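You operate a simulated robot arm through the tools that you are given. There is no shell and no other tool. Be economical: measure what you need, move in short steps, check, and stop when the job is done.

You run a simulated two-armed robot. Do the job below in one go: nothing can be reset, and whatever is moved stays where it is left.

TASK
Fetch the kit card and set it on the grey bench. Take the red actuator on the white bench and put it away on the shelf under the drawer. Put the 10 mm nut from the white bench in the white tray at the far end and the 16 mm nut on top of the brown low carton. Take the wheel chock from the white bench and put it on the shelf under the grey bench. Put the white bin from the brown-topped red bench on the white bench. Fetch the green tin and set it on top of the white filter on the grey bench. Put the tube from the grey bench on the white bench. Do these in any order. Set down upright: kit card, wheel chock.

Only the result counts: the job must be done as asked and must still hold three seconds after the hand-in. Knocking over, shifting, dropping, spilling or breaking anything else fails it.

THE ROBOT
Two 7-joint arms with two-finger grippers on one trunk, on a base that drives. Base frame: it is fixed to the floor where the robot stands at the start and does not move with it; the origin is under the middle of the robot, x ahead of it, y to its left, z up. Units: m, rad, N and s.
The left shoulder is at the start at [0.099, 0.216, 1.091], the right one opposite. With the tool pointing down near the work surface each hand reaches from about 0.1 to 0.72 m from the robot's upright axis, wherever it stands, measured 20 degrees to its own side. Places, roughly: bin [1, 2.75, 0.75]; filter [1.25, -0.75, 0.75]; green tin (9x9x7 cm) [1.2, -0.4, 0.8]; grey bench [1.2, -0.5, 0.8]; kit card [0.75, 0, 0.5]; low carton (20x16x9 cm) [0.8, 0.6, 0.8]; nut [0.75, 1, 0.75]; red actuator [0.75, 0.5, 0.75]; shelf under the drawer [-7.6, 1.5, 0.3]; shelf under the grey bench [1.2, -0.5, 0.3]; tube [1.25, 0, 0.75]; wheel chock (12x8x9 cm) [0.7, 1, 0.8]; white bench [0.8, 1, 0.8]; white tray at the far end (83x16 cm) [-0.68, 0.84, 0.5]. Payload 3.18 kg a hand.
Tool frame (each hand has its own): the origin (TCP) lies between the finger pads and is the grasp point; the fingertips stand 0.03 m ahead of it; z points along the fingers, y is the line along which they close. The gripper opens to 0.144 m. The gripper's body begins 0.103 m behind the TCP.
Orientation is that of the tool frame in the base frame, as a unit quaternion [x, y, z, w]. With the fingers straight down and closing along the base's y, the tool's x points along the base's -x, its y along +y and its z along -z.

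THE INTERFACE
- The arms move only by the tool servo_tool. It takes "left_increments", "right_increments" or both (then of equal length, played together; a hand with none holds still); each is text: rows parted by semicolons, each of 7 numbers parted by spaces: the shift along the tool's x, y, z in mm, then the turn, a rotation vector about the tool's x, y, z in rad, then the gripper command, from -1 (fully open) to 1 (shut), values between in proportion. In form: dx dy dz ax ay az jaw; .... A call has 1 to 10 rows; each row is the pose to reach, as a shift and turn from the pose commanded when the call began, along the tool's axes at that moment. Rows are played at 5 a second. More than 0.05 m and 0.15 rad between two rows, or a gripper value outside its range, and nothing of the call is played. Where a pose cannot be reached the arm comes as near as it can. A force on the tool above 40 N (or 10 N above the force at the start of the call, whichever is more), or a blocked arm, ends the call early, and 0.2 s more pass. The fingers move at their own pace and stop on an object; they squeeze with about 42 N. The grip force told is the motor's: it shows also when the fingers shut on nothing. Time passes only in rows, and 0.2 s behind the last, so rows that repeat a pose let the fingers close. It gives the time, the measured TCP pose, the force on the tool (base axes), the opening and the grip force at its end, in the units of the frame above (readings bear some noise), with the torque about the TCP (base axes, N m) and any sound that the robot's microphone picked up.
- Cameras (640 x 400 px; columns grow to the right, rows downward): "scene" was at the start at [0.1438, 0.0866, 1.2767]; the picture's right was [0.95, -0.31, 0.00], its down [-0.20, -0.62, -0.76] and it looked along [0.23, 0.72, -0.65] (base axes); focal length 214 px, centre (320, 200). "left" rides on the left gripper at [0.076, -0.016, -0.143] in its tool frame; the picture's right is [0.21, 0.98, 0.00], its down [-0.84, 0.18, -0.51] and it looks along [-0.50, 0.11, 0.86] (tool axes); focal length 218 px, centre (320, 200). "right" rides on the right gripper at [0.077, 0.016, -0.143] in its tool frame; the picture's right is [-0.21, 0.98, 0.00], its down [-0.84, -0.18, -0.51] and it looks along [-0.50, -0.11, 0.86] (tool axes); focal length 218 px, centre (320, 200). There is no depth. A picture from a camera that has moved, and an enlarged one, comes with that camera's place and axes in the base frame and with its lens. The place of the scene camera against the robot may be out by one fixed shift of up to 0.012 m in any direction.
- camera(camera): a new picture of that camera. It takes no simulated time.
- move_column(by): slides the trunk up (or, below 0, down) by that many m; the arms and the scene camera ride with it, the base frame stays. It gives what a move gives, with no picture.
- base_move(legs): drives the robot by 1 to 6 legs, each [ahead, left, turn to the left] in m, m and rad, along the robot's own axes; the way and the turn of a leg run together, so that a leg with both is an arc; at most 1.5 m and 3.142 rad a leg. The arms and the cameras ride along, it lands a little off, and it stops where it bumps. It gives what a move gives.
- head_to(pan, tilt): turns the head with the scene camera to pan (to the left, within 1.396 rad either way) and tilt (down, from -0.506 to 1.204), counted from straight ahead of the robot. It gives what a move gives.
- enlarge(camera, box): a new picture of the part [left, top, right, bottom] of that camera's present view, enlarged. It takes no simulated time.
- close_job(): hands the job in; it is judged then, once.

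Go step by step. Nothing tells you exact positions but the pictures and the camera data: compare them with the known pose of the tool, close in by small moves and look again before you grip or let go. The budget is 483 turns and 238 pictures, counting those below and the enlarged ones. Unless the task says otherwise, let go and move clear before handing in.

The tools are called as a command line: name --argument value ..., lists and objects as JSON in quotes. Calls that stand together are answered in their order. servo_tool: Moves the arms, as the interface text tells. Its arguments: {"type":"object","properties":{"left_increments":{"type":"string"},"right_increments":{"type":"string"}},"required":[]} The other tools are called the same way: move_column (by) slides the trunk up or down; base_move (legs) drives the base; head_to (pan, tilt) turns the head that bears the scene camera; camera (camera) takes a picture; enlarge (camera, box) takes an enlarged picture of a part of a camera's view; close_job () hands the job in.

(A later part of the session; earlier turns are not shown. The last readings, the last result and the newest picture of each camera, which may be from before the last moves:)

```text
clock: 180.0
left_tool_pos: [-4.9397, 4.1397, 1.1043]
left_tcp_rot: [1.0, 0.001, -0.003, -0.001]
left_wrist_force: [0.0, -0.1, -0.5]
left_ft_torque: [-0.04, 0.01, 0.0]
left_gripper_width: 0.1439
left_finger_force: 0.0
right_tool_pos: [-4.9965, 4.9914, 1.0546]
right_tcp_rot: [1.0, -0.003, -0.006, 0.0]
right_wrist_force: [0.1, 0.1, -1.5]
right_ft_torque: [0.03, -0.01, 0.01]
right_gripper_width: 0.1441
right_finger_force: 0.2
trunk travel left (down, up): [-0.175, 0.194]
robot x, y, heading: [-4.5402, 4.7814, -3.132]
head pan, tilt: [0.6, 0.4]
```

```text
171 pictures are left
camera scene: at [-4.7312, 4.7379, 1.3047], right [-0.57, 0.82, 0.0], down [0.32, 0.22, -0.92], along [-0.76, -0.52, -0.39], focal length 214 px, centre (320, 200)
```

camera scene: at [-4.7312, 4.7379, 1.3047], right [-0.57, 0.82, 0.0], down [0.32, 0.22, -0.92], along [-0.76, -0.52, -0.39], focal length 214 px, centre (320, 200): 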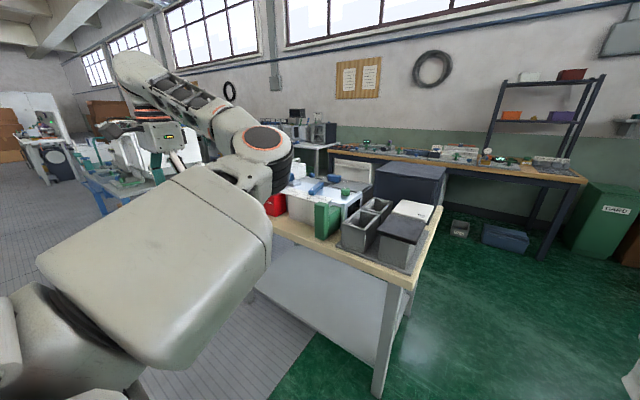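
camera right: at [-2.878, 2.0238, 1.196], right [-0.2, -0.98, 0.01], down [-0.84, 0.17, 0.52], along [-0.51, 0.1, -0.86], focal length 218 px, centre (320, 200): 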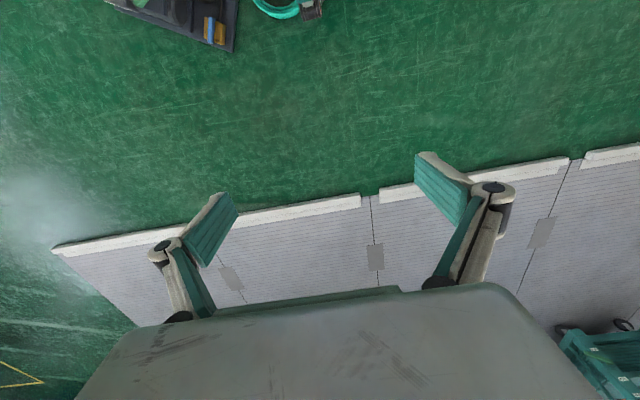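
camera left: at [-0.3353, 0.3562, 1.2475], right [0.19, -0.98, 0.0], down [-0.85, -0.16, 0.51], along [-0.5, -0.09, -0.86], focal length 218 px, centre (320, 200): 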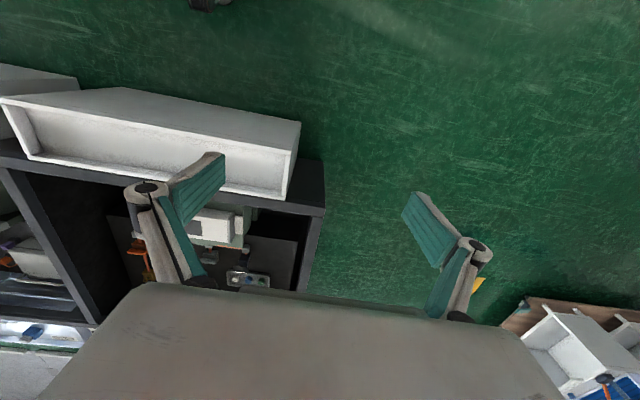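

base_move --legs '[[-0.15, 0, 0], [0, 1.5, 0], [0, 1.5, 0], [0, 0.8, 0]]'

head_to --pan 0.0 --tilt 0.3

camera --camera "scene"

```text
clock: 214.2
left_tool_pos: [-4.7774, 0.3566, 1.1047]
left_tcp_rot: [1.0, -0.009, -0.002, -0.001]
left_wrist_force: [-0.1, 0.0, -0.4]
left_ft_torque: [-0.01, 0.03, 0.01]
left_gripper_width: 0.1439
left_finger_force: 0.1
right_tool_pos: [-4.819, 1.2093, 1.0544]
right_tcp_rot: [1.0, -0.013, -0.006, 0.001]
right_wrist_force: [-0.1, -0.4, 0.7]
right_ft_torque: [0.03, 0.02, -0.02]
right_gripper_width: 0.1441
right_finger_force: 0.0
trunk travel left (down, up): [-0.175, 0.194]
robot x, y, heading: [-4.3617, 0.99, 3.124]
head pan, tilt: [0.6, 0.4]
```

```text
clock: 215.2
left_tool_pos: [-4.7772, 0.3569, 1.1043]
left_tcp_rot: [1.0, -0.008, -0.002, -0.001]
left_wrist_force: [-0.1, -0.4, 0.1]
left_ft_torque: [-0.01, 0.04, -0.03]
left_gripper_width: 0.144
left_finger_force: 0.0
right_tool_pos: [-4.8181, 1.2098, 1.054]
right_tcp_rot: [1.0, -0.012, -0.007, 0.001]
right_wrist_force: [0.2, 0.0, -0.2]
right_ft_torque: [-0.03, -0.05, -0.01]
right_gripper_width: 0.144
right_finger_force: 0.0
trunk travel left (down, up): [-0.175, 0.194]
robot x, y, heading: [-4.3622, 0.9925, 3.129]
head pan, tilt: [0.0, 0.3]
```

```text
170 pictures are left
camera scene: at [-4.5736, 1.0021, 1.314], right [0.01, 1.0, 0.0], down [0.3, 0.0, -0.96], along [-0.96, 0.01, -0.3], focal length 214 px, centre (320, 200)
```

scene: 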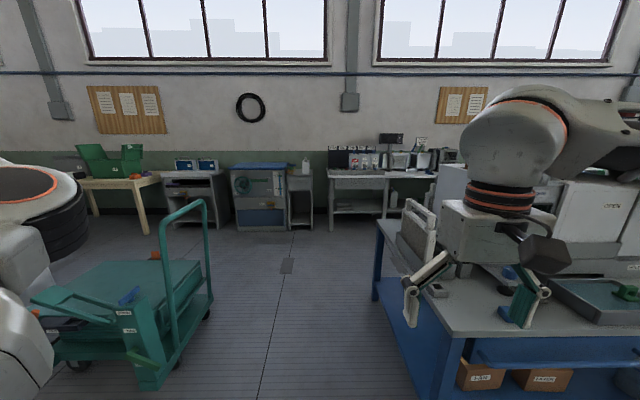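

enlarge --camera "scene" --box '[280, 130, 440, 230]'

base_move --legs '[[0, 0.26, 0], [1.0, 0, 0], [0.9, 0, 0]]'

head_to --pan -0.4 --tilt 0.55

camera --camera "scene"

```text
4.00 times, centred on (360, 180) of scene
camera zoom: at [-4.5736, 1.0021, 1.314], right [0.01, 1.0, 0.0], down [0.3, 0.0, -0.96], along [-0.96, 0.01, -0.3], focal length 858 px, centre (160, 280)
```

zoom: 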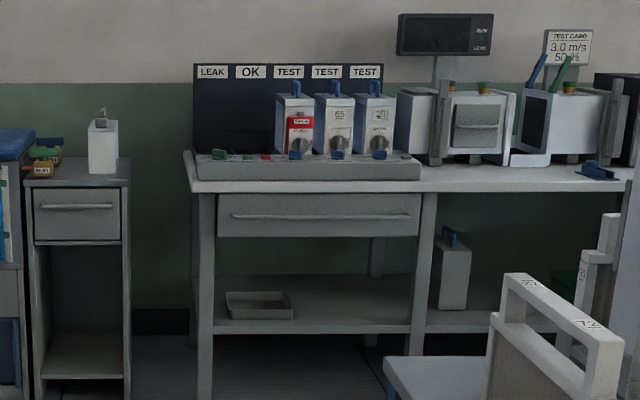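

```text
clock: 227.0
left_tool_pos: [-6.6421, 0.0973, 1.1051]
left_tcp_rot: [1.0, 0.001, -0.002, -0.001]
left_wrist_force: [-0.6, -0.4, -0.5]
left_ft_torque: [-0.03, 0.0, -0.01]
left_gripper_width: 0.1443
left_finger_force: 0.1
right_tool_pos: [-6.7006, 0.9488, 1.054]
right_tcp_rot: [1.0, -0.001, -0.005, 0.001]
right_wrist_force: [-0.2, -0.4, -0.8]
right_ft_torque: [-0.01, 0.0, 0.04]
right_gripper_width: 0.1442
right_finger_force: 0.0
trunk travel left (down, up): [-0.175, 0.194]
robot x, y, heading: [-6.2398, 0.7443, -3.135]
head pan, tilt: [0.0, 0.3]
```

```text
clock: 227.9
left_tool_pos: [-6.6407, 0.098, 1.1054]
left_tcp_rot: [1.0, 0.002, -0.001, -0.001]
left_wrist_force: [-0.3, -0.6, -0.5]
left_ft_torque: [-0.01, 0.01, 0.02]
left_gripper_width: 0.144
left_finger_force: 0.0
right_tool_pos: [-6.6993, 0.9495, 1.054]
right_tcp_rot: [1.0, 0.0, -0.006, 0.0]
right_wrist_force: [-0.1, -0.3, 0.1]
right_ft_torque: [-0.04, -0.01, 0.03]
right_gripper_width: 0.1441
right_finger_force: 0.0
trunk travel left (down, up): [-0.175, 0.194]
robot x, y, heading: [-6.2399, 0.7455, -3.132]
head pan, tilt: [-0.4, 0.55]
```

```text
168 pictures are left
camera scene: at [-6.4405, 0.7834, 1.291], right [0.38, 0.92, 0.0], down [0.48, -0.2, -0.85], along [-0.79, 0.32, -0.52], focal length 214 px, centre (320, 200)
```

scene: 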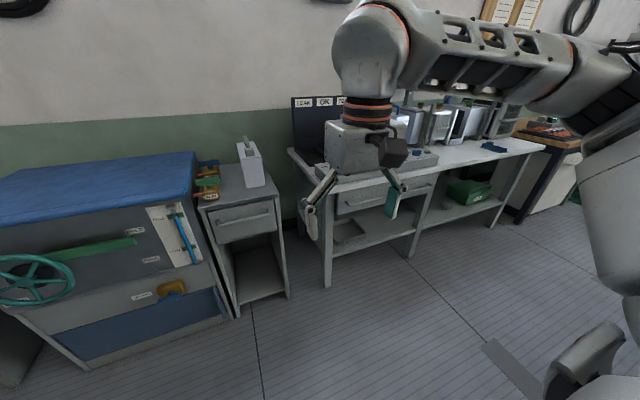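

The shelf under the drawer is at z≈0.30, front edge x≈-7.31, opening about 0.3 m high; free space around y 1.6. So I'll need a pitched (≈45°) grasp. Going back for the actuator.

base_move --legs '[[-1.0, 0, 0], [-0.88, 0, 0], [0, -1.4, 0], [0, -1.4, 0], [0, -1.25, 0], [-1.25, 0, 0]]'

base_move --legs '[[0, 1.5, 0], [0, 1.5, 0], [0, 0.6, 0]]'

```text
clock: 277.8
left_tool_pos: [-3.6094, 4.1132, 1.1057]
left_tcp_rot: [1.0, -0.008, -0.001, -0.001]
left_wrist_force: [0.3, 0.3, 0.2]
left_ft_torque: [0.0, 0.01, -0.01]
left_gripper_width: 0.1443
left_finger_force: 0.0
right_tool_pos: [-3.6509, 4.9674, 1.0545]
right_tcp_rot: [1.0, -0.014, -0.006, 0.001]
right_wrist_force: [0.4, 0.3, 0.2]
right_ft_torque: [-0.02, 0.03, -0.01]
right_gripper_width: 0.144
right_finger_force: 0.1
trunk travel left (down, up): [-0.175, 0.194]
robot x, y, heading: [-3.1934, 4.7507, 3.13]
head pan, tilt: [-0.4, 0.55]
```

```text
clock: 309.3
left_tool_pos: [-3.6978, 0.5149, 1.1035]
left_tcp_rot: [1.0, -0.018, -0.001, -0.001]
left_wrist_force: [-0.4, -0.4, -0.6]
left_ft_torque: [0.0, 0.02, -0.03]
left_gripper_width: 0.1441
left_finger_force: 0.0
right_tool_pos: [-3.7236, 1.3685, 1.0547]
right_tcp_rot: [1.0, -0.021, -0.007, 0.001]
right_wrist_force: [0.6, -0.6, 1.0]
right_ft_torque: [0.03, 0.03, -0.01]
right_gripper_width: 0.144
right_finger_force: 0.0
trunk travel left (down, up): [-0.175, 0.194]
robot x, y, heading: [-3.2694, 1.1424, 3.108]
head pan, tilt: [-0.4, 0.55]
```

base_move --legs '[[-0.8, 0, 0.033], [0, 1.5, 0], [-1.5, 0, 0], [-0.8, 0, 0]]'

```text
clock: 337.5
left_tool_pos: [-0.5437, -1.0022, 1.1039]
left_tcp_rot: [1.0, 0.008, -0.001, -0.001]
left_wrist_force: [-0.5, 0.3, -0.3]
left_ft_torque: [-0.02, 0.0, -0.04]
left_gripper_width: 0.1441
left_finger_force: 0.2
right_tool_pos: [-0.613, -0.1501, 1.0543]
right_tcp_rot: [1.0, 0.006, -0.007, 0.001]
right_wrist_force: [0.7, -0.4, 0.4]
right_ft_torque: [0.01, 0.02, 0.03]
right_gripper_width: 0.1441
right_finger_force: 0.0
trunk travel left (down, up): [-0.175, 0.194]
robot x, y, heading: [-0.1519, -0.3516, -3.12]
head pan, tilt: [-0.4, 0.55]
```

base_move --legs '[[0, 0, 3.12], [0, 1.0, 0], [0.2, 0, 0]]'

camera --camera "right"

```text
clock: 355.1
left_tool_pos: [0.4665, 1.2967, 1.1052]
left_tcp_rot: [0.002, 1.0, -0.001, 0.002]
left_wrist_force: [0.2, -0.4, -0.3]
left_ft_torque: [0.0, 0.0, 0.0]
left_gripper_width: 0.144
left_finger_force: 0.0
right_tool_pos: [0.5177, 0.4438, 1.0549]
right_tcp_rot: [0.005, 1.0, 0.001, 0.006]
right_wrist_force: [-0.4, 0.1, 0.2]
right_ft_torque: [-0.01, 0.04, 0.02]
right_gripper_width: 0.1441
right_finger_force: 0.1
trunk travel left (down, up): [-0.175, 0.194]
robot x, y, heading: [0.0589, 0.6504, 0.002]
head pan, tilt: [-0.4, 0.55]
```

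```text
167 pictures are left
camera right: at [0.44, 0.4614, 1.196], right [0.22, 0.98, 0.0], down [0.83, -0.19, 0.52], along [0.51, -0.11, -0.86], focal length 218 px, centre (320, 200)
```

right: 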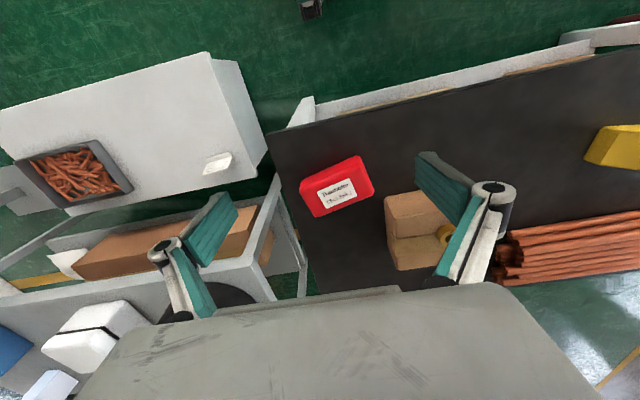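

I'll pitch the right hand forward by about 46° with a slight yaw, hovering above the actuator.

servo_tool --right_increments "-19 1 18 -0.013 -0.114 -0.032 -1;-37 3 36 -0.027 -0.227 -0.064 -1;-56 4 54 -0.04 -0.341 -0.096 -1;-74 5 72 -0.054 -0.455 -0.127 -1;-93 6 89 -0.067 -0.569 -0.159 -1;-111 8 107 -0.081 -0.682 -0.191 -1;-130 9 125 -0.094 -0.796 -0.223 -1;-130 9 125 -0.094 -0.796 -0.223 -1"

camera --camera "right"

camera --camera "scene"

```text
clock: 356.9
left_tool_pos: [0.4654, 1.2967, 1.105]
left_tcp_rot: [0.003, 1.0, -0.002, 0.002]
left_wrist_force: [-0.9, 0.4, -0.1]
left_ft_torque: [-0.01, -0.01, 0.02]
left_gripper_width: 0.1441
left_finger_force: 0.1
right_tool_pos: [0.6487, 0.454, 0.9313]
right_tcp_rot: [-0.103, 0.912, 0.044, 0.394]
right_wrist_force: [-0.2, 0.2, 1.0]
right_ft_torque: [0.01, 0.0, -0.01]
right_gripper_width: 0.1439
right_finger_force: 0.1
trunk travel left (down, up): [-0.175, 0.194]
robot x, y, heading: [0.0584, 0.6563, 0.0]
head pan, tilt: [-0.4, 0.55]
```

```text
166 pictures are left
camera right: at [0.4926, 0.4352, 0.974], right [-0.08, 0.99, 0.15], down [0.24, -0.13, 0.96], along [0.97, 0.11, -0.23], focal length 218 px, centre (320, 200)
```

right: 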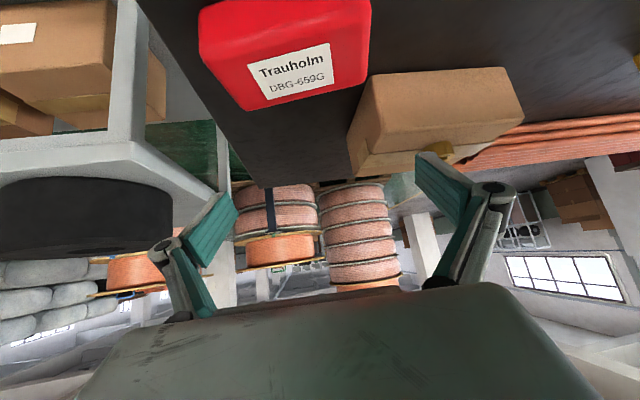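

```text
165 pictures are left
camera scene: at [0.2584, 0.6259, 1.2912], right [-0.39, -0.92, 0.0], down [-0.48, 0.2, -0.85], along [0.79, -0.33, -0.52], focal length 214 px, centre (320, 200)
```

scene: 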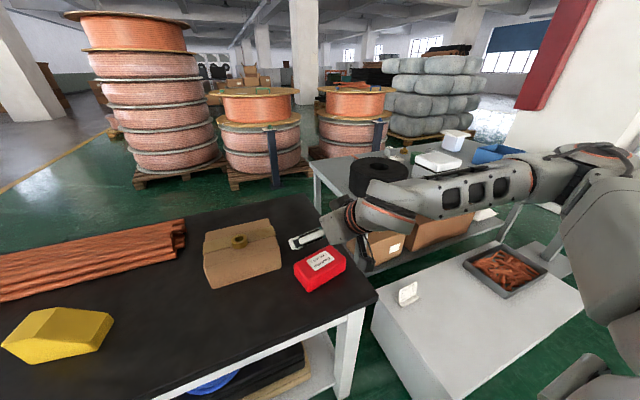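

The pitched pose works. Object top ≈0.82, length ≈129 mm; I need a small shift along the closing axis, then lower straight down.

servo_tool --right_increments "29 -4.5 27.5 0 0 0 -1;55 -4.5 52 0 0 0 -1;55 -4.5 52 0 0 0 -1"

camera --camera "right"

enlarge --camera "scene" --box '[250, 200, 410, 300]'

```text
clock: 357.7
left_tool_pos: [0.4673, 1.2959, 1.1051]
left_tcp_rot: [0.004, 1.0, -0.001, 0.002]
left_wrist_force: [0.6, -0.2, 0.4]
left_ft_torque: [0.05, 0.06, -0.02]
left_gripper_width: 0.1438
left_finger_force: 0.1
right_tool_pos: [0.6502, 0.4466, 0.867]
right_tcp_rot: [-0.103, 0.913, 0.044, 0.392]
right_wrist_force: [-0.1, -0.4, -0.1]
right_ft_torque: [0.02, 0.0, 0.0]
right_gripper_width: 0.1441
right_finger_force: 0.1
right hand out of reach, approached as far as the arm can: row 2, 3
trunk travel left (down, up): [-0.175, 0.194]
robot x, y, heading: [0.0598, 0.6559, -0.003]
head pan, tilt: [-0.4, 0.55]
```

```text
164 pictures are left
camera right: at [0.4943, 0.4286, 0.9092], right [-0.08, 0.99, 0.15], down [0.25, -0.13, 0.96], along [0.97, 0.11, -0.23], focal length 218 px, centre (320, 200)
```

right: 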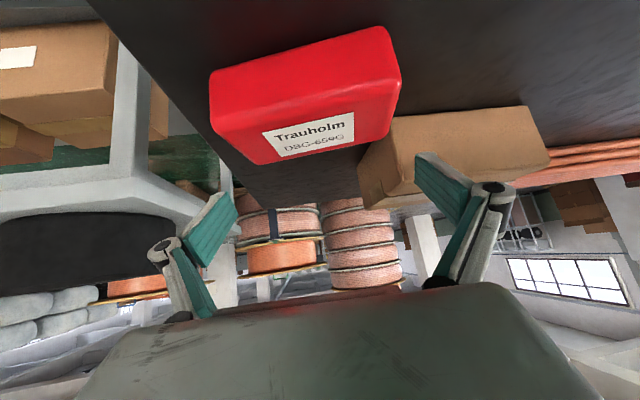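

```text
4.00 times, centred on (330, 250) of scene
camera zoom: at [0.2595, 0.6246, 1.2908], right [-0.39, -0.92, 0.0], down [-0.48, 0.2, -0.85], along [0.78, -0.33, -0.52], focal length 858 px, centre (280, 0)
```

zoom: 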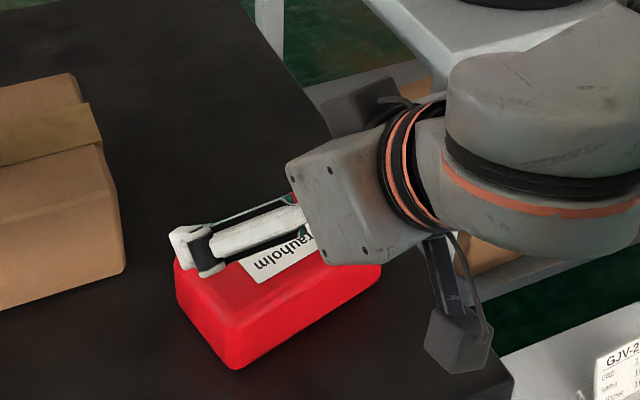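

Centred well; the arm itself is near its limit so I'll descend with the trunk column.

move_column --by -0.04

camera --camera "right"

```text
clock: 358.4
left_tool_pos: [0.4701, 1.2965, 1.0595]
left_tcp_rot: [0.003, 1.0, -0.002, -0.008]
left_wrist_force: [-0.9, 0.6, -0.2]
left_ft_torque: [0.0, -0.02, 0.0]
left_gripper_width: 0.1439
left_finger_force: 0.1
right_tool_pos: [0.6466, 0.4453, 0.7764]
right_tcp_rot: [-0.099, 0.933, 0.048, 0.344]
right_wrist_force: [-0.7, 0.9, 2.4]
right_ft_torque: [-0.26, -0.05, 0.01]
right_gripper_width: 0.1444
right_finger_force: 0.1
trunk travel left (down, up): [-0.136, 0.233]
robot x, y, heading: [0.056, 0.6528, 0.002]
head pan, tilt: [-0.4, 0.55]
stopped: the force on the tool passed its limit at 75 N (the readings are from after the stop); the commanded pose is now the measured one
```

```text
162 pictures are left
camera right: at [0.4955, 0.4284, 0.8352], right [-0.06, 0.99, 0.16], down [0.34, -0.13, 0.93], along [0.94, 0.11, -0.33], focal length 218 px, centre (320, 200)
```

right: 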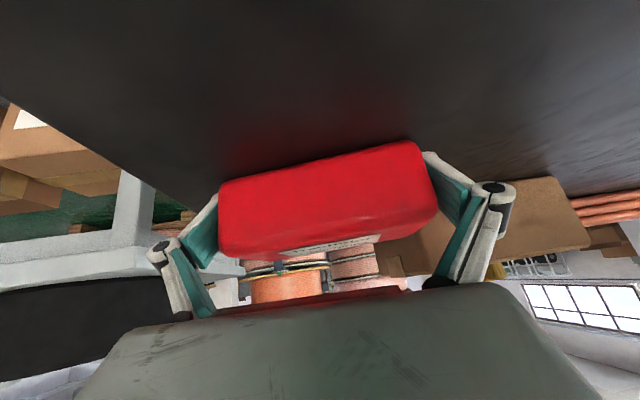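

The fingers now straddle the actuator (tips touched the bench). Rise 5 mm and close.

servo_tool --right_increments "-3.3 0 -3.8 0 0 0 -1;-3.3 0 -3.8 0 0 0 0.3;-3.3 0 -3.8 0 0 0 0.6;-3.3 0 -3.8 0 0 0 0.8"

camera --camera "right"

```text
clock: 359.4
left_tool_pos: [0.4702, 1.2957, 1.0599]
left_tcp_rot: [0.004, 1.0, -0.002, -0.008]
left_wrist_force: [-1.1, -0.1, -0.4]
left_ft_torque: [-0.01, 0.01, -0.02]
left_gripper_width: 0.144
left_finger_force: 0.1
right_tool_pos: [0.6458, 0.4443, 0.7815]
right_tcp_rot: [-0.097, 0.933, 0.046, 0.344]
right_wrist_force: [-0.8, 0.2, -0.1]
right_ft_torque: [-0.05, 0.05, 0.01]
right_gripper_width: 0.1398
right_finger_force: 42.1
trunk travel left (down, up): [-0.136, 0.233]
robot x, y, heading: [0.061, 0.6519, -0.003]
head pan, tilt: [-0.4, 0.55]
```

```text
161 pictures are left
camera right: at [0.4959, 0.428, 0.8402], right [-0.05, 0.99, 0.15], down [0.35, -0.13, 0.93], along [0.94, 0.1, -0.33], focal length 218 px, centre (320, 200)
```

right: 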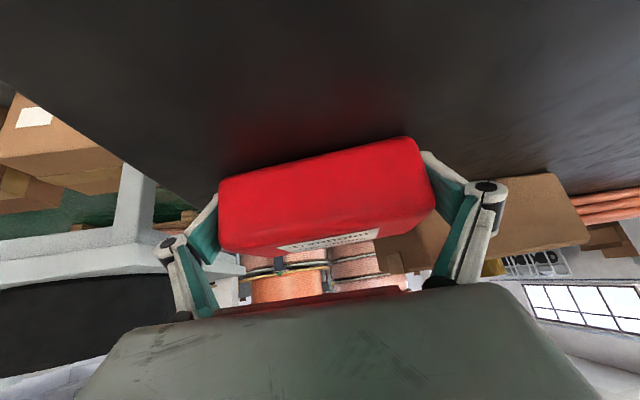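

Gripped at 140 mm width, 42 N. Lift it.

servo_tool --right_increments "-26 0 -30 0 0 0 1;-52 0 -60 0 0 0 1;-78 0 -90 0 0 0 1;-104 0 -120 0 0 0 1"

move_column --by 0.12

camera --camera "right"

camera --camera "scene"

```text
clock: 360.4
left_tool_pos: [0.4703, 1.2949, 1.0601]
left_tcp_rot: [0.003, 1.0, -0.001, -0.008]
left_wrist_force: [0.0, -0.1, -0.5]
left_ft_torque: [0.03, -0.05, 0.0]
left_gripper_width: 0.1444
left_finger_force: 0.0
right_tool_pos: [0.6471, 0.4411, 0.9417]
right_tcp_rot: [-0.099, 0.933, 0.046, 0.344]
right_wrist_force: [0.1, 0.4, -3.0]
right_ft_torque: [0.0, 0.05, 0.02]
right_gripper_width: 0.1395
right_finger_force: 42.3
trunk travel left (down, up): [-0.136, 0.233]
robot x, y, heading: [0.0602, 0.6521, 0.001]
head pan, tilt: [-0.4, 0.55]
```

```text
clock: 361.9
left_tool_pos: [0.4725, 1.2965, 1.1794]
left_tcp_rot: [0.002, 1.0, -0.001, -0.008]
left_wrist_force: [-0.3, -0.6, -0.3]
left_ft_torque: [-0.01, 0.04, -0.03]
left_gripper_width: 0.1441
left_finger_force: 0.1
right_tool_pos: [0.6473, 0.4428, 1.0596]
right_tcp_rot: [-0.098, 0.933, 0.046, 0.343]
right_wrist_force: [0.2, 0.0, -3.7]
right_ft_torque: [-0.01, 0.03, 0.03]
right_gripper_width: 0.1397
right_finger_force: 42.2
trunk travel left (down, up): [-0.256, 0.113]
robot x, y, heading: [0.0578, 0.6532, -0.003]
head pan, tilt: [-0.4, 0.55]
```

```text
160 pictures are left
camera right: at [0.498, 0.4251, 1.1182], right [-0.05, 0.99, 0.15], down [0.35, -0.13, 0.93], along [0.94, 0.1, -0.33], focal length 218 px, centre (320, 200)
```

right: 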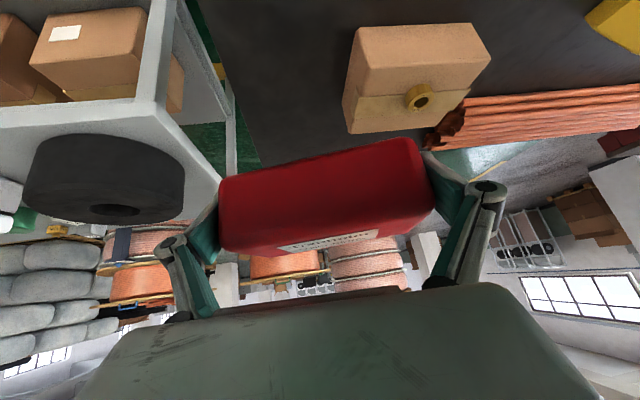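

```text
159 pictures are left
camera scene: at [0.2008, 0.6254, 1.376], right [-0.39, -0.92, 0.0], down [-0.48, 0.2, -0.85], along [0.78, -0.33, -0.52], focal length 214 px, centre (320, 200)
```

scene: 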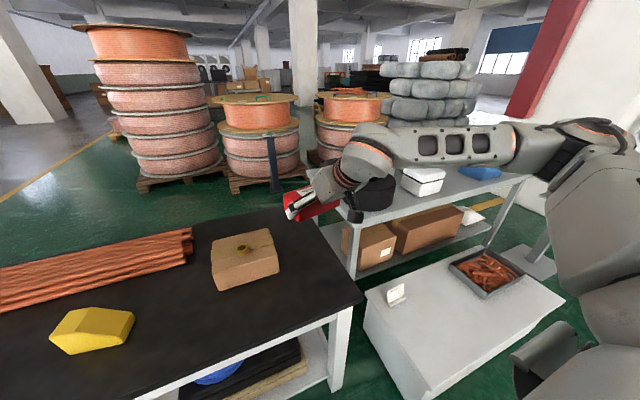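

Secure. Driving to the far shelf along the known route.

base_move --legs '[[-0.21, 0, 0], [0, 0, 3.13], [0, 1.0, 0], [1.5, 0, 0], [0.8, 0, 0], [0, -1.5, 0]]'

```text
clock: 403.3
left_tool_pos: [-2.8659, 0.5208, 1.1794]
left_tcp_rot: [1.0, 0.006, 0.008, -0.002]
left_wrist_force: [-0.6, 0.7, -0.1]
left_ft_torque: [0.0, -0.03, -0.03]
left_gripper_width: 0.1444
left_finger_force: 0.0
right_tool_pos: [-3.0569, 1.371, 1.0612]
right_tcp_rot: [0.932, 0.107, -0.343, 0.05]
right_wrist_force: [-0.6, 0.1, -3.1]
right_ft_torque: [0.02, -0.06, 0.0]
right_gripper_width: 0.1394
right_finger_force: 42.0
trunk travel left (down, up): [-0.256, 0.113]
robot x, y, heading: [-2.4633, 1.1695, -3.125]
head pan, tilt: [-0.4, 0.55]
```

base_move --legs '[[0.72, 0, -0.017], [0, -1.5, 0], [0, -1.5, 0], [0, -0.65, 0], [1.2, 0, 0]]'

```text
clock: 444.6
left_tool_pos: [-4.8726, 4.0959, 1.1794]
left_tcp_rot: [1.0, 0.028, 0.008, -0.002]
left_wrist_force: [-0.2, 0.2, -0.2]
left_ft_torque: [-0.03, -0.01, 0.0]
left_gripper_width: 0.1439
left_finger_force: 0.0
right_tool_pos: [-5.1025, 4.9372, 1.0586]
right_tcp_rot: [0.929, 0.128, -0.341, 0.058]
right_wrist_force: [-0.9, 0.0, -1.3]
right_ft_torque: [0.01, -0.06, 0.01]
right_gripper_width: 0.1393
right_finger_force: 41.9
trunk travel left (down, up): [-0.256, 0.113]
robot x, y, heading: [-4.5009, 4.7626, -3.081]
head pan, tilt: [-0.4, 0.55]
```

base_move --legs '[[-0.25, 0, -0.06], [0, 1.4, 0], [0, 1.4, 0], [0, 1.2, 0]]'

head_to --pan 0 --tilt 0.4

camera --camera "scene"

```text
clock: 480.8
left_tool_pos: [-4.6729, 0.1538, 1.18]
left_tcp_rot: [1.0, -0.006, 0.007, -0.001]
left_wrist_force: [-0.4, -0.8, 0.2]
left_ft_torque: [0.02, -0.02, 0.02]
left_gripper_width: 0.1442
left_finger_force: 0.0
right_tool_pos: [-4.8462, 1.0081, 1.0597]
right_tcp_rot: [0.933, 0.096, -0.344, 0.046]
right_wrist_force: [-0.3, -0.2, -2.6]
right_ft_torque: [0.01, 0.0, 0.05]
right_gripper_width: 0.1393
right_finger_force: 42.7
trunk travel left (down, up): [-0.256, 0.113]
robot x, y, heading: [-4.2588, 0.7944, 3.138]
head pan, tilt: [-0.4, 0.55]
```

```text
clock: 481.6
left_tool_pos: [-4.6731, 0.1534, 1.1797]
left_tcp_rot: [1.0, -0.005, 0.008, -0.001]
left_wrist_force: [0.3, 0.1, 1.0]
left_ft_torque: [0.01, 0.0, -0.04]
left_gripper_width: 0.1442
left_finger_force: 0.1
right_tool_pos: [-4.8473, 1.0077, 1.0602]
right_tcp_rot: [0.933, 0.096, -0.344, 0.046]
right_wrist_force: [-0.6, -0.2, -3.2]
right_ft_torque: [0.0, -0.02, 0.01]
right_gripper_width: 0.1395
right_finger_force: 42.4
trunk travel left (down, up): [-0.256, 0.113]
robot x, y, heading: [-4.2565, 0.7932, 3.134]
head pan, tilt: [0.0, 0.4]
```

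```text
158 pictures are left
camera scene: at [-4.4098, 0.8011, 1.39], right [0.01, 1.0, 0.0], down [0.39, 0.0, -0.92], along [-0.92, 0.01, -0.39], focal length 214 px, centre (320, 200)
```

scene: 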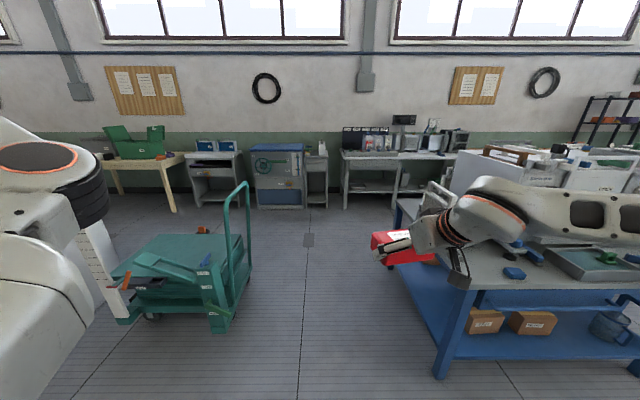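

base_move --legs '[[0, 0.05, 0], [1.1, 0, 0], [1.1, 0, 0]]'

head_to --pan -0.5 --tilt 0.6

camera --camera "scene"

```text
clock: 493.2
left_tool_pos: [-6.8688, 0.0759, 1.1793]
left_tcp_rot: [1.0, 0.007, 0.007, -0.001]
left_wrist_force: [0.5, -0.2, 0.5]
left_ft_torque: [0.01, -0.02, 0.02]
left_gripper_width: 0.1439
left_finger_force: 0.1
right_tool_pos: [-7.062, 0.9256, 1.0596]
right_tcp_rot: [0.932, 0.108, -0.343, 0.05]
right_wrist_force: [-1.2, -0.4, -3.0]
right_ft_torque: [0.02, -0.04, -0.03]
right_gripper_width: 0.1391
right_finger_force: 41.4
trunk travel left (down, up): [-0.256, 0.113]
robot x, y, heading: [-6.4697, 0.7219, -3.125]
head pan, tilt: [0.0, 0.4]
```

```text
clock: 494.2
left_tool_pos: [-6.8686, 0.0754, 1.1794]
left_tcp_rot: [1.0, 0.007, 0.007, -0.002]
left_wrist_force: [-0.6, 0.9, 0.1]
left_ft_torque: [0.01, 0.0, -0.02]
left_gripper_width: 0.1439
left_finger_force: 0.1
right_tool_pos: [-7.0616, 0.9263, 1.0613]
right_tcp_rot: [0.932, 0.108, -0.343, 0.051]
right_wrist_force: [-0.1, 0.7, -3.3]
right_ft_torque: [-0.01, -0.03, 0.0]
right_gripper_width: 0.1392
right_finger_force: 41.1
trunk travel left (down, up): [-0.256, 0.113]
robot x, y, heading: [-6.4691, 0.7254, -3.127]
head pan, tilt: [-0.499, 0.6]
```

```text
157 pictures are left
camera scene: at [-6.6063, 0.772, 1.3718], right [0.46, 0.89, 0.0], down [0.5, -0.26, -0.83], along [-0.73, 0.38, -0.56], focal length 214 px, centre (320, 200)
```

scene: 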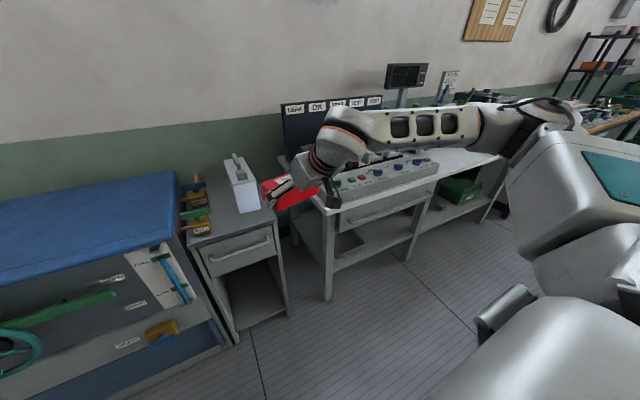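

base_move --legs '[[0.06, 0, -0.015], [0, -0.68, 0]]'

head_to --pan -0.1 --tilt 0.8

camera --camera "scene"

camera --camera "left"

```text
clock: 501.2
left_tool_pos: [-6.9381, 0.7649, 1.179]
left_tcp_rot: [1.0, 0.003, 0.008, -0.002]
left_wrist_force: [0.9, -0.2, -0.5]
left_ft_torque: [-0.03, 0.01, 0.01]
left_gripper_width: 0.1436
left_finger_force: 0.0
right_tool_pos: [-7.1262, 1.6141, 1.0608]
right_tcp_rot: [0.932, 0.105, -0.344, 0.049]
right_wrist_force: [-0.1, -0.9, -2.4]
right_ft_torque: [-0.01, -0.05, 0.03]
right_gripper_width: 0.1392
right_finger_force: 42.1
trunk travel left (down, up): [-0.256, 0.113]
robot x, y, heading: [-6.5332, 1.413, -3.127]
head pan, tilt: [-0.499, 0.6]
```

```text
clock: 502.1
left_tool_pos: [-6.9374, 0.763, 1.1804]
left_tcp_rot: [1.0, 0.003, 0.008, -0.002]
left_wrist_force: [-0.3, 0.3, 1.3]
left_ft_torque: [0.01, 0.02, 0.02]
left_gripper_width: 0.1441
left_finger_force: 0.0
right_tool_pos: [-7.1263, 1.6152, 1.0594]
right_tcp_rot: [0.932, 0.105, -0.343, 0.05]
right_wrist_force: [0.2, 0.1, -2.4]
right_ft_torque: [0.0, -0.04, 0.01]
right_gripper_width: 0.1391
right_finger_force: 43.1
trunk travel left (down, up): [-0.256, 0.113]
robot x, y, heading: [-6.5337, 1.4098, -3.127]
head pan, tilt: [-0.099, 0.799]
```

```text
156 pictures are left
camera scene: at [-6.6741, 1.4244, 1.3549], right [0.09, 1.0, 0.0], down [0.71, -0.06, -0.7], along [-0.69, 0.06, -0.72], focal length 214 px, centre (320, 200)
```

scene: 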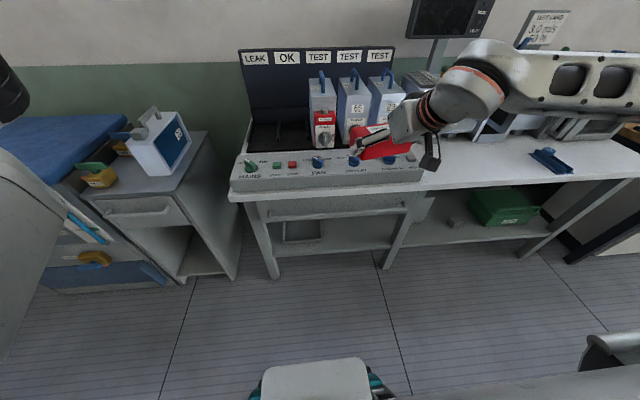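

```text
155 pictures are left
camera left: at [-6.8619, 0.7807, 1.3236], right [0.22, -0.98, 0.0], down [-0.85, -0.19, 0.49], along [-0.48, -0.11, -0.87], focal length 218 px, centre (320, 200)
```

left: 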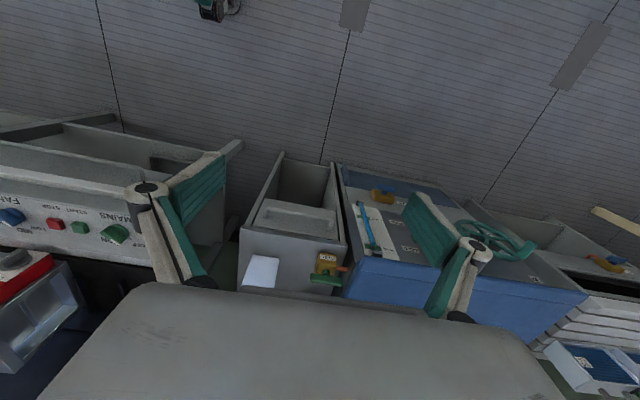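

Shelf front edge x≈-7.29, between legs at y 1.17 and 1.93. I'll lower in steps in front of it, watching the elbow.

servo_tool --right_increments "32 0 38 0 0 0 1;64 0 75 0 0 0 1;96 0 112 0 0 0 1;128 0 150 0 0 0 1"

head_to --pan -0.6 --tilt 0.8

camera --camera "scene"

```text
clock: 503.1
left_tool_pos: [-6.9379, 0.7647, 1.1796]
left_tcp_rot: [1.0, 0.004, 0.008, -0.001]
left_wrist_force: [-0.4, 0.8, -1.1]
left_ft_torque: [0.0, -0.01, 0.01]
left_gripper_width: 0.1437
left_finger_force: 0.1
right_tool_pos: [-7.1272, 1.6119, 0.8636]
right_tcp_rot: [0.932, 0.104, -0.344, 0.048]
right_wrist_force: [0.6, 0.9, -3.2]
right_ft_torque: [0.01, -0.06, -0.03]
right_gripper_width: 0.1394
right_finger_force: 41.9
trunk travel left (down, up): [-0.256, 0.113]
robot x, y, heading: [-6.5368, 1.4123, -3.129]
head pan, tilt: [-0.099, 0.799]
```

```text
clock: 504.0
left_tool_pos: [-6.9381, 0.764, 1.1801]
left_tcp_rot: [1.0, 0.002, 0.008, -0.001]
left_wrist_force: [0.0, -0.8, 0.5]
left_ft_torque: [0.01, -0.03, -0.01]
left_gripper_width: 0.1438
left_finger_force: 0.1
right_tool_pos: [-7.126, 1.6131, 0.8645]
right_tcp_rot: [0.932, 0.105, -0.343, 0.049]
right_wrist_force: [-0.6, 0.8, -2.9]
right_ft_torque: [0.02, -0.06, -0.03]
right_gripper_width: 0.1391
right_finger_force: 41.8
trunk travel left (down, up): [-0.256, 0.113]
robot x, y, heading: [-6.5382, 1.4114, -3.128]
head pan, tilt: [-0.6, 0.799]
```

```text
154 pictures are left
camera scene: at [-6.6609, 1.462, 1.3549], right [0.55, 0.83, 0.0], down [0.6, -0.4, -0.7], along [-0.58, 0.39, -0.72], focal length 214 px, centre (320, 200)
```

scene: 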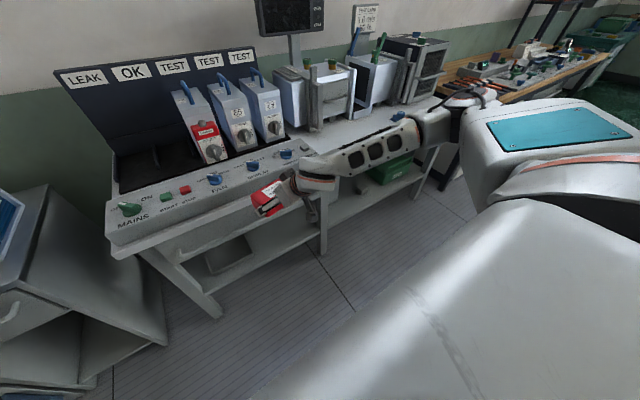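

To keep the elbow away from the bench I'll turn the robot right by 0.24 rad, which also squares the actuator to the shelf.

base_move --legs '[[0, 0, -0.24], [0.03, 0.136, 0]]'

servo_tool --right_increments "32 0 38 0 0 0 1;64 0 75 0 0 0 1;96 0 112 0 0 0 1;128 0 150 0 0 0 1;160 0 187 0 0 0 1"

move_column --by -0.2

camera --camera "scene"

camera --camera "right"

```text
clock: 506.7
left_tool_pos: [-7.139, 0.7501, 1.1787]
left_tcp_rot: [0.993, -0.116, 0.007, -0.001]
left_wrist_force: [-0.6, -0.2, -1.2]
left_ft_torque: [0.01, -0.01, -0.02]
left_gripper_width: 0.1439
left_finger_force: 0.0
right_tool_pos: [-7.123, 1.6181, 0.8645]
right_tcp_rot: [0.938, -0.006, -0.347, 0.009]
right_wrist_force: [-0.4, -0.2, -2.3]
right_ft_torque: [-0.02, -0.03, 0.0]
right_gripper_width: 0.1394
right_finger_force: 42.2
trunk travel left (down, up): [-0.256, 0.113]
robot x, y, heading: [-6.5947, 1.2845, 2.913]
head pan, tilt: [-0.6, 0.799]
```

```text
clock: 508.1
left_tool_pos: [-7.1367, 0.7529, 1.1821]
left_tcp_rot: [0.993, -0.115, 0.007, 0.0]
left_wrist_force: [0.0, 0.9, -0.3]
left_ft_torque: [-0.12, -0.01, 0.04]
left_gripper_width: 0.1441
left_finger_force: 0.0
right_tool_pos: [-7.216, 1.7558, 0.8178]
right_tcp_rot: [0.89, 0.102, -0.442, -0.045]
right_wrist_force: [21.5, 2.2, 5.9]
right_ft_torque: [-0.31, -0.08, 0.72]
right_gripper_width: 0.1401
right_finger_force: 42.3
right hand out of reach, approached as far as the arm can: row 1, 2, 3, 4, 5
trunk travel left (down, up): [-0.256, 0.113]
robot x, y, heading: [-6.5892, 1.2818, 2.916]
head pan, tilt: [-0.6, 0.799]
stopped in row 5 (right hand): the force on the tool passed its limit at 75 N (the readings are from after the stop); the commanded pose is now the measured one
```

```text
clock: 508.5
left_tool_pos: [-7.1362, 0.7504, 1.1725]
left_tcp_rot: [0.993, -0.116, 0.007, -0.001]
left_wrist_force: [0.6, -0.5, -0.5]
left_ft_torque: [0.04, 0.0, 0.01]
left_gripper_width: 0.1441
left_finger_force: 0.0
right_tool_pos: [-7.2176, 1.7552, 0.8191]
right_tcp_rot: [0.887, 0.103, -0.447, -0.045]
right_wrist_force: [23.8, -1.1, 14.2]
right_ft_torque: [-1.06, 0.17, 0.72]
right_gripper_width: 0.1399
right_finger_force: 42.0
trunk travel left (down, up): [-0.25, 0.12]
robot x, y, heading: [-6.5938, 1.2849, 2.916]
head pan, tilt: [-0.6, 0.799]
stopped: the force on the tool passed its limit at 46 N (the readings are from after the stop); the commanded pose is now the measured one
```

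```text
153 pictures are left
camera scene: at [-6.7059, 1.3626, 1.3487], right [0.74, 0.68, 0.0], down [0.48, -0.53, -0.7], along [-0.47, 0.51, -0.72], focal length 214 px, centre (320, 200)
```

scene: 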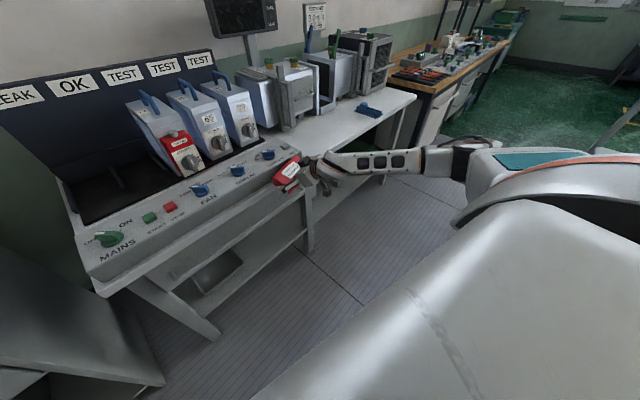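

```text
152 pictures are left
camera right: at [-7.056, 1.7573, 0.8407], right [0.02, -1.0, 0.0], down [-0.1, -0.01, 0.99], along [-0.99, -0.02, -0.1], focal length 218 px, centre (320, 200)
```

right: 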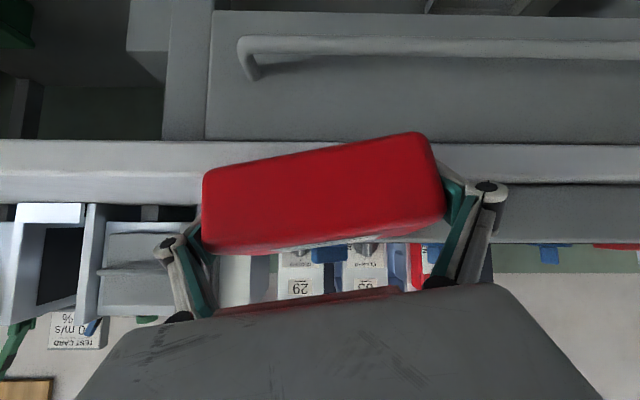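

The arm hit a joint limit and drifted so that the actuator touched the bench front. I'll back straight out at once and inspect.

servo_tool --right_increments "0 0 -20 0 0 0 1;0 0 -40 0 0 0 1"

camera --camera "scene"

```text
clock: 509.1
left_tool_pos: [-7.1385, 0.7492, 1.17]
left_tcp_rot: [0.993, -0.113, 0.01, -0.002]
left_wrist_force: [0.8, -0.2, 0.4]
left_ft_torque: [-0.01, 0.0, 0.01]
left_gripper_width: 0.1439
left_finger_force: 0.0
right_tool_pos: [-7.1889, 1.756, 0.8382]
right_tcp_rot: [0.888, 0.102, -0.446, -0.046]
right_wrist_force: [-0.7, -0.2, -3.0]
right_ft_torque: [0.01, 0.0, -0.01]
right_gripper_width: 0.1397
right_finger_force: 42.6
trunk travel left (down, up): [-0.25, 0.12]
robot x, y, heading: [-6.5905, 1.2856, 2.915]
head pan, tilt: [-0.6, 0.799]
```

```text
151 pictures are left
camera scene: at [-6.71, 1.3637, 1.3483], right [0.74, 0.68, 0.0], down [0.49, -0.53, -0.7], along [-0.47, 0.51, -0.72], focal length 214 px, centre (320, 200)
```

scene: 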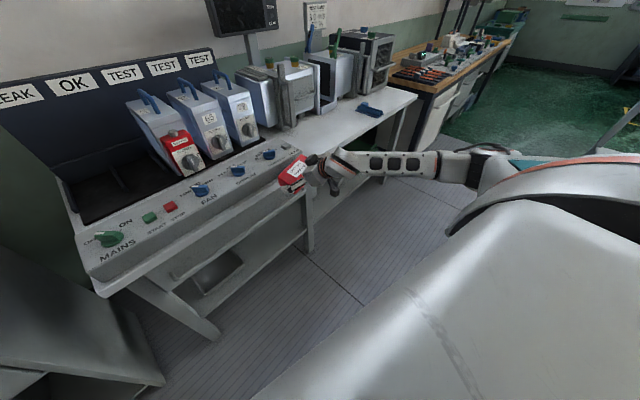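

The bench looks undisturbed. I'll move sideways and back into the free gap to find a workable low, pitched arm pose.

base_move --legs '[[-0.12, 0.5, 0], [-0.3, 0, 0], [0, 0, 0.22]]'

servo_tool --right_increments "-38 0 29 0 0 0 1;-38 0 29 0 0 0 1"

```text
clock: 516.4
left_tool_pos: [-6.7197, 0.0644, 1.1703]
left_tcp_rot: [1.0, -0.008, 0.009, -0.003]
left_wrist_force: [0.3, -0.1, 0.5]
left_ft_torque: [0.04, 0.03, 0.0]
left_gripper_width: 0.1441
left_finger_force: 0.1
right_tool_pos: [-6.9825, 1.0356, 0.8387]
right_tcp_rot: [0.872, 0.198, -0.448, 0.003]
right_wrist_force: [-0.4, 0.6, -2.1]
right_ft_torque: [0.02, 0.02, 0.0]
right_gripper_width: 0.1395
right_finger_force: 41.9
trunk travel left (down, up): [-0.25, 0.12]
robot x, y, heading: [-6.2993, 0.7021, 3.132]
head pan, tilt: [-0.6, 0.799]
```

```text
clock: 517.0
left_tool_pos: [-6.72, 0.0655, 1.1719]
left_tcp_rot: [1.0, -0.007, 0.009, -0.002]
left_wrist_force: [0.2, 0.6, 0.4]
left_ft_torque: [-0.04, 0.02, 0.03]
left_gripper_width: 0.1439
left_finger_force: 0.0
right_tool_pos: [-7.0258, 1.0214, 0.8498]
right_tcp_rot: [0.872, 0.197, -0.448, 0.003]
right_wrist_force: [0.1, 0.2, -2.3]
right_ft_torque: [0.0, 0.01, -0.01]
right_gripper_width: 0.1397
right_finger_force: 41.8
trunk travel left (down, up): [-0.25, 0.12]
robot x, y, heading: [-6.3038, 0.6999, 3.128]
head pan, tilt: [-0.6, 0.799]
```

servo_tool --right_increments "31 7 24 0 0 0 1;63 14 48 0 0 0 1;94 20 72 0 0 0 1"

camera --camera "scene"

```text
clock: 517.8
left_tool_pos: [-6.7212, 0.0647, 1.1717]
left_tcp_rot: [1.0, -0.007, 0.01, -0.003]
left_wrist_force: [-0.3, 0.0, 0.0]
left_ft_torque: [0.01, -0.02, -0.01]
left_gripper_width: 0.1439
left_finger_force: 0.1
right_tool_pos: [-7.0202, 1.0312, 0.7325]
right_tcp_rot: [0.872, 0.197, -0.448, 0.004]
right_wrist_force: [-0.6, -0.1, -2.4]
right_ft_torque: [0.01, -0.04, -0.01]
right_gripper_width: 0.1397
right_finger_force: 42.2
right hand out of reach, approached as far as the arm can: row 3
trunk travel left (down, up): [-0.25, 0.12]
robot x, y, heading: [-6.3021, 0.7039, 3.132]
head pan, tilt: [-0.6, 0.799]
```

```text
150 pictures are left
camera scene: at [-6.4309, 0.7567, 1.3483], right [0.57, 0.82, 0.0], down [0.59, -0.41, -0.7], along [-0.57, 0.4, -0.72], focal length 214 px, centre (320, 200)
```

scene: 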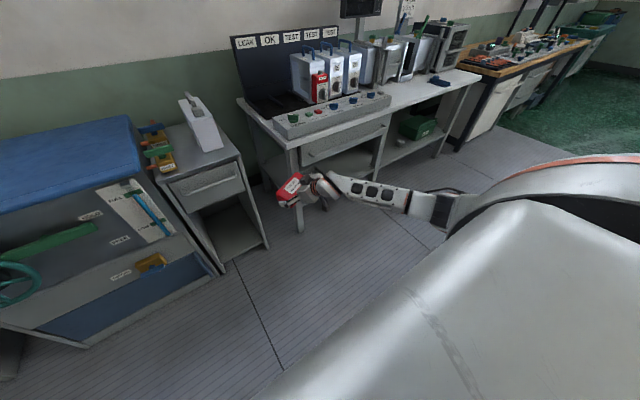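

move_column --by -0.245

servo_tool --right_increments "0 0 10 0 0.1 0 1;20 4 25 0 0.2 0 1;40 8 40 0 0.2 0 1"

```text
clock: 520.4
left_tool_pos: [-6.7201, 0.0641, 0.9281]
left_tcp_rot: [1.0, -0.007, 0.008, -0.003]
left_wrist_force: [-0.4, -0.1, 0.5]
left_ft_torque: [-0.04, 0.03, 0.0]
left_gripper_width: 0.1442
left_finger_force: 0.1
right_tool_pos: [-6.6539, 1.0273, 0.138]
right_tcp_rot: [0.977, 0.178, -0.077, 0.083]
right_wrist_force: [-0.6, -0.4, -3.0]
right_ft_torque: [-0.02, -0.06, -0.03]
right_gripper_width: 0.1395
right_finger_force: 41.8
trunk travel left (down, up): [-0.005, 0.365]
robot x, y, heading: [-6.3035, 0.7004, 3.131]
head pan, tilt: [-0.6, 0.799]
```

```text
clock: 521.2
left_tool_pos: [-6.7207, 0.0637, 0.9265]
left_tcp_rot: [1.0, -0.007, 0.01, -0.003]
left_wrist_force: [0.2, -0.2, -0.4]
left_ft_torque: [0.02, 0.02, 0.0]
left_gripper_width: 0.1442
left_finger_force: 0.1
right_tool_pos: [-6.6178, 1.0252, 0.0931]
right_tcp_rot: [0.98, 0.186, 0.022, 0.064]
right_wrist_force: [0.3, 1.7, -3.2]
right_ft_torque: [-0.06, -0.01, 0.06]
right_gripper_width: 0.1393
right_finger_force: 42.5
trunk travel left (down, up): [-0.005, 0.365]
robot x, y, heading: [-6.3042, 0.7027, 3.13]
head pan, tilt: [-0.6, 0.799]
```

The arm swung to a very low pose during the column move. Let me look at its configuration.

camera --camera "scene"

camera --camera "right"

```text
149 pictures are left
camera scene: at [-6.6555, 0.7588, 1.0559], right [0.57, 0.82, 0.0], down [0.59, -0.41, -0.7], along [-0.57, 0.4, -0.72], focal length 214 px, centre (320, 200)
```

scene: 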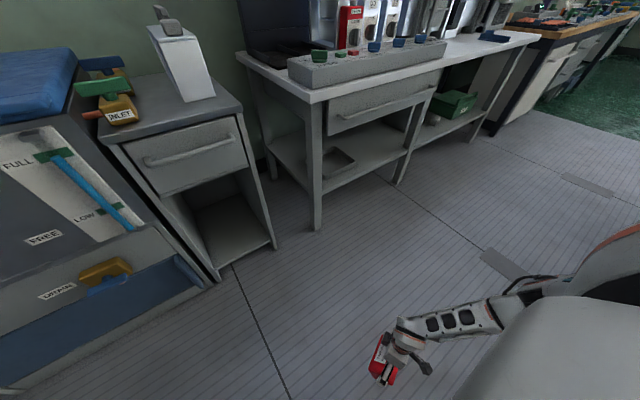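

```text
148 pictures are left
camera right: at [-6.5506, 1.0555, 0.2371], right [0.16, -0.98, 0.13], down [-0.88, -0.08, 0.46], along [-0.44, -0.19, -0.88], focal length 218 px, centre (320, 200)
```

right: 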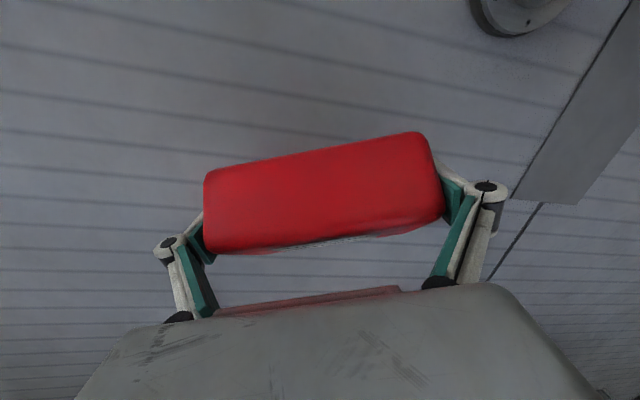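

The trunk leans forward as it lowers, so low poses now work with the hand farther ahead. I'll bring the hand forward, up and pitched.

servo_tool --right_increments "-32 -7 -30 0.021 -0.063 0.025 1;-65 -14 -61 0.042 -0.125 0.049 1;-97 -20 -91 0.063 -0.188 0.074 1;-129 -27 -121 0.084 -0.251 0.099 1;-162 -34 -152 0.106 -0.314 0.124 1;-194 -41 -182 0.127 -0.376 0.148 1;-226 -48 -212 0.148 -0.439 0.173 1;-259 -54 -243 0.169 -0.502 0.198 1;-291 -61 -273 0.19 -0.564 0.222 1;-323 -68 -303 0.211 -0.627 0.247 1"

camera --camera "scene"

```text
clock: 523.4
left_tool_pos: [-6.7187, 0.0636, 0.9274]
left_tcp_rot: [1.0, -0.007, 0.008, -0.004]
left_wrist_force: [0.1, 0.6, 0.1]
left_ft_torque: [0.04, 0.07, 0.01]
left_gripper_width: 0.1441
left_finger_force: 0.0
right_tool_pos: [-6.8551, 1.1607, 0.4228]
right_tcp_rot: [0.956, 0.04, -0.291, 0.015]
right_wrist_force: [0.4, -0.3, -2.1]
right_ft_torque: [0.04, 0.06, 0.0]
right_gripper_width: 0.1392
right_finger_force: 42.0
right hand out of reach, approached as far as the arm can: row 2, 3, 4, 5, 6, 7, 8, 9, 10
trunk travel left (down, up): [-0.005, 0.365]
robot x, y, heading: [-6.3022, 0.7054, 3.129]
head pan, tilt: [-0.6, 0.799]
```

```text
147 pictures are left
camera scene: at [-6.6541, 0.758, 1.0568], right [0.57, 0.82, 0.0], down [0.59, -0.41, -0.7], along [-0.57, 0.4, -0.72], focal length 214 px, centre (320, 200)
```

scene: 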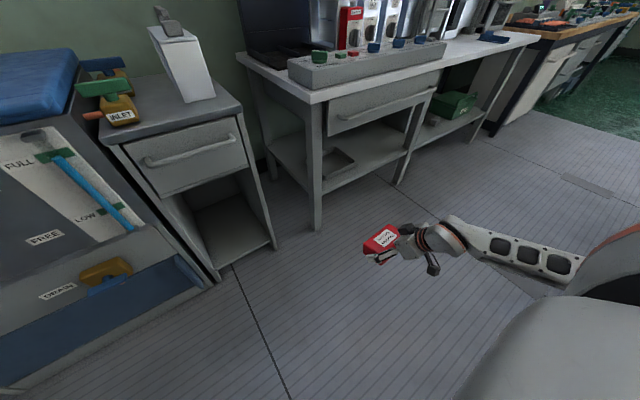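

servo_tool --right_increments "-34 13 23 0 0 0 1;-69 27 46 0 0 0 1;-103 40 69 0 0 0 1;-103 40 69 0 0 0 1"

```text
clock: 524.4
left_tool_pos: [-6.7195, 0.0653, 0.9276]
left_tcp_rot: [1.0, -0.007, 0.008, -0.003]
left_wrist_force: [-0.1, 0.0, 0.3]
left_ft_torque: [-0.03, 0.03, 0.02]
left_gripper_width: 0.1438
left_finger_force: 0.0
right_tool_pos: [-6.9629, 1.1326, 0.416]
right_tcp_rot: [0.956, 0.038, -0.291, 0.015]
right_wrist_force: [0.6, 0.5, -3.6]
right_ft_torque: [-0.04, 0.02, -0.01]
right_gripper_width: 0.1394
right_finger_force: 41.7
right hand out of reach, approached as far as the arm can: row 1, 2, 3, 4
trunk travel left (down, up): [-0.005, 0.365]
robot x, y, heading: [-6.3028, 0.7022, 3.131]
head pan, tilt: [-0.6, 0.799]
```

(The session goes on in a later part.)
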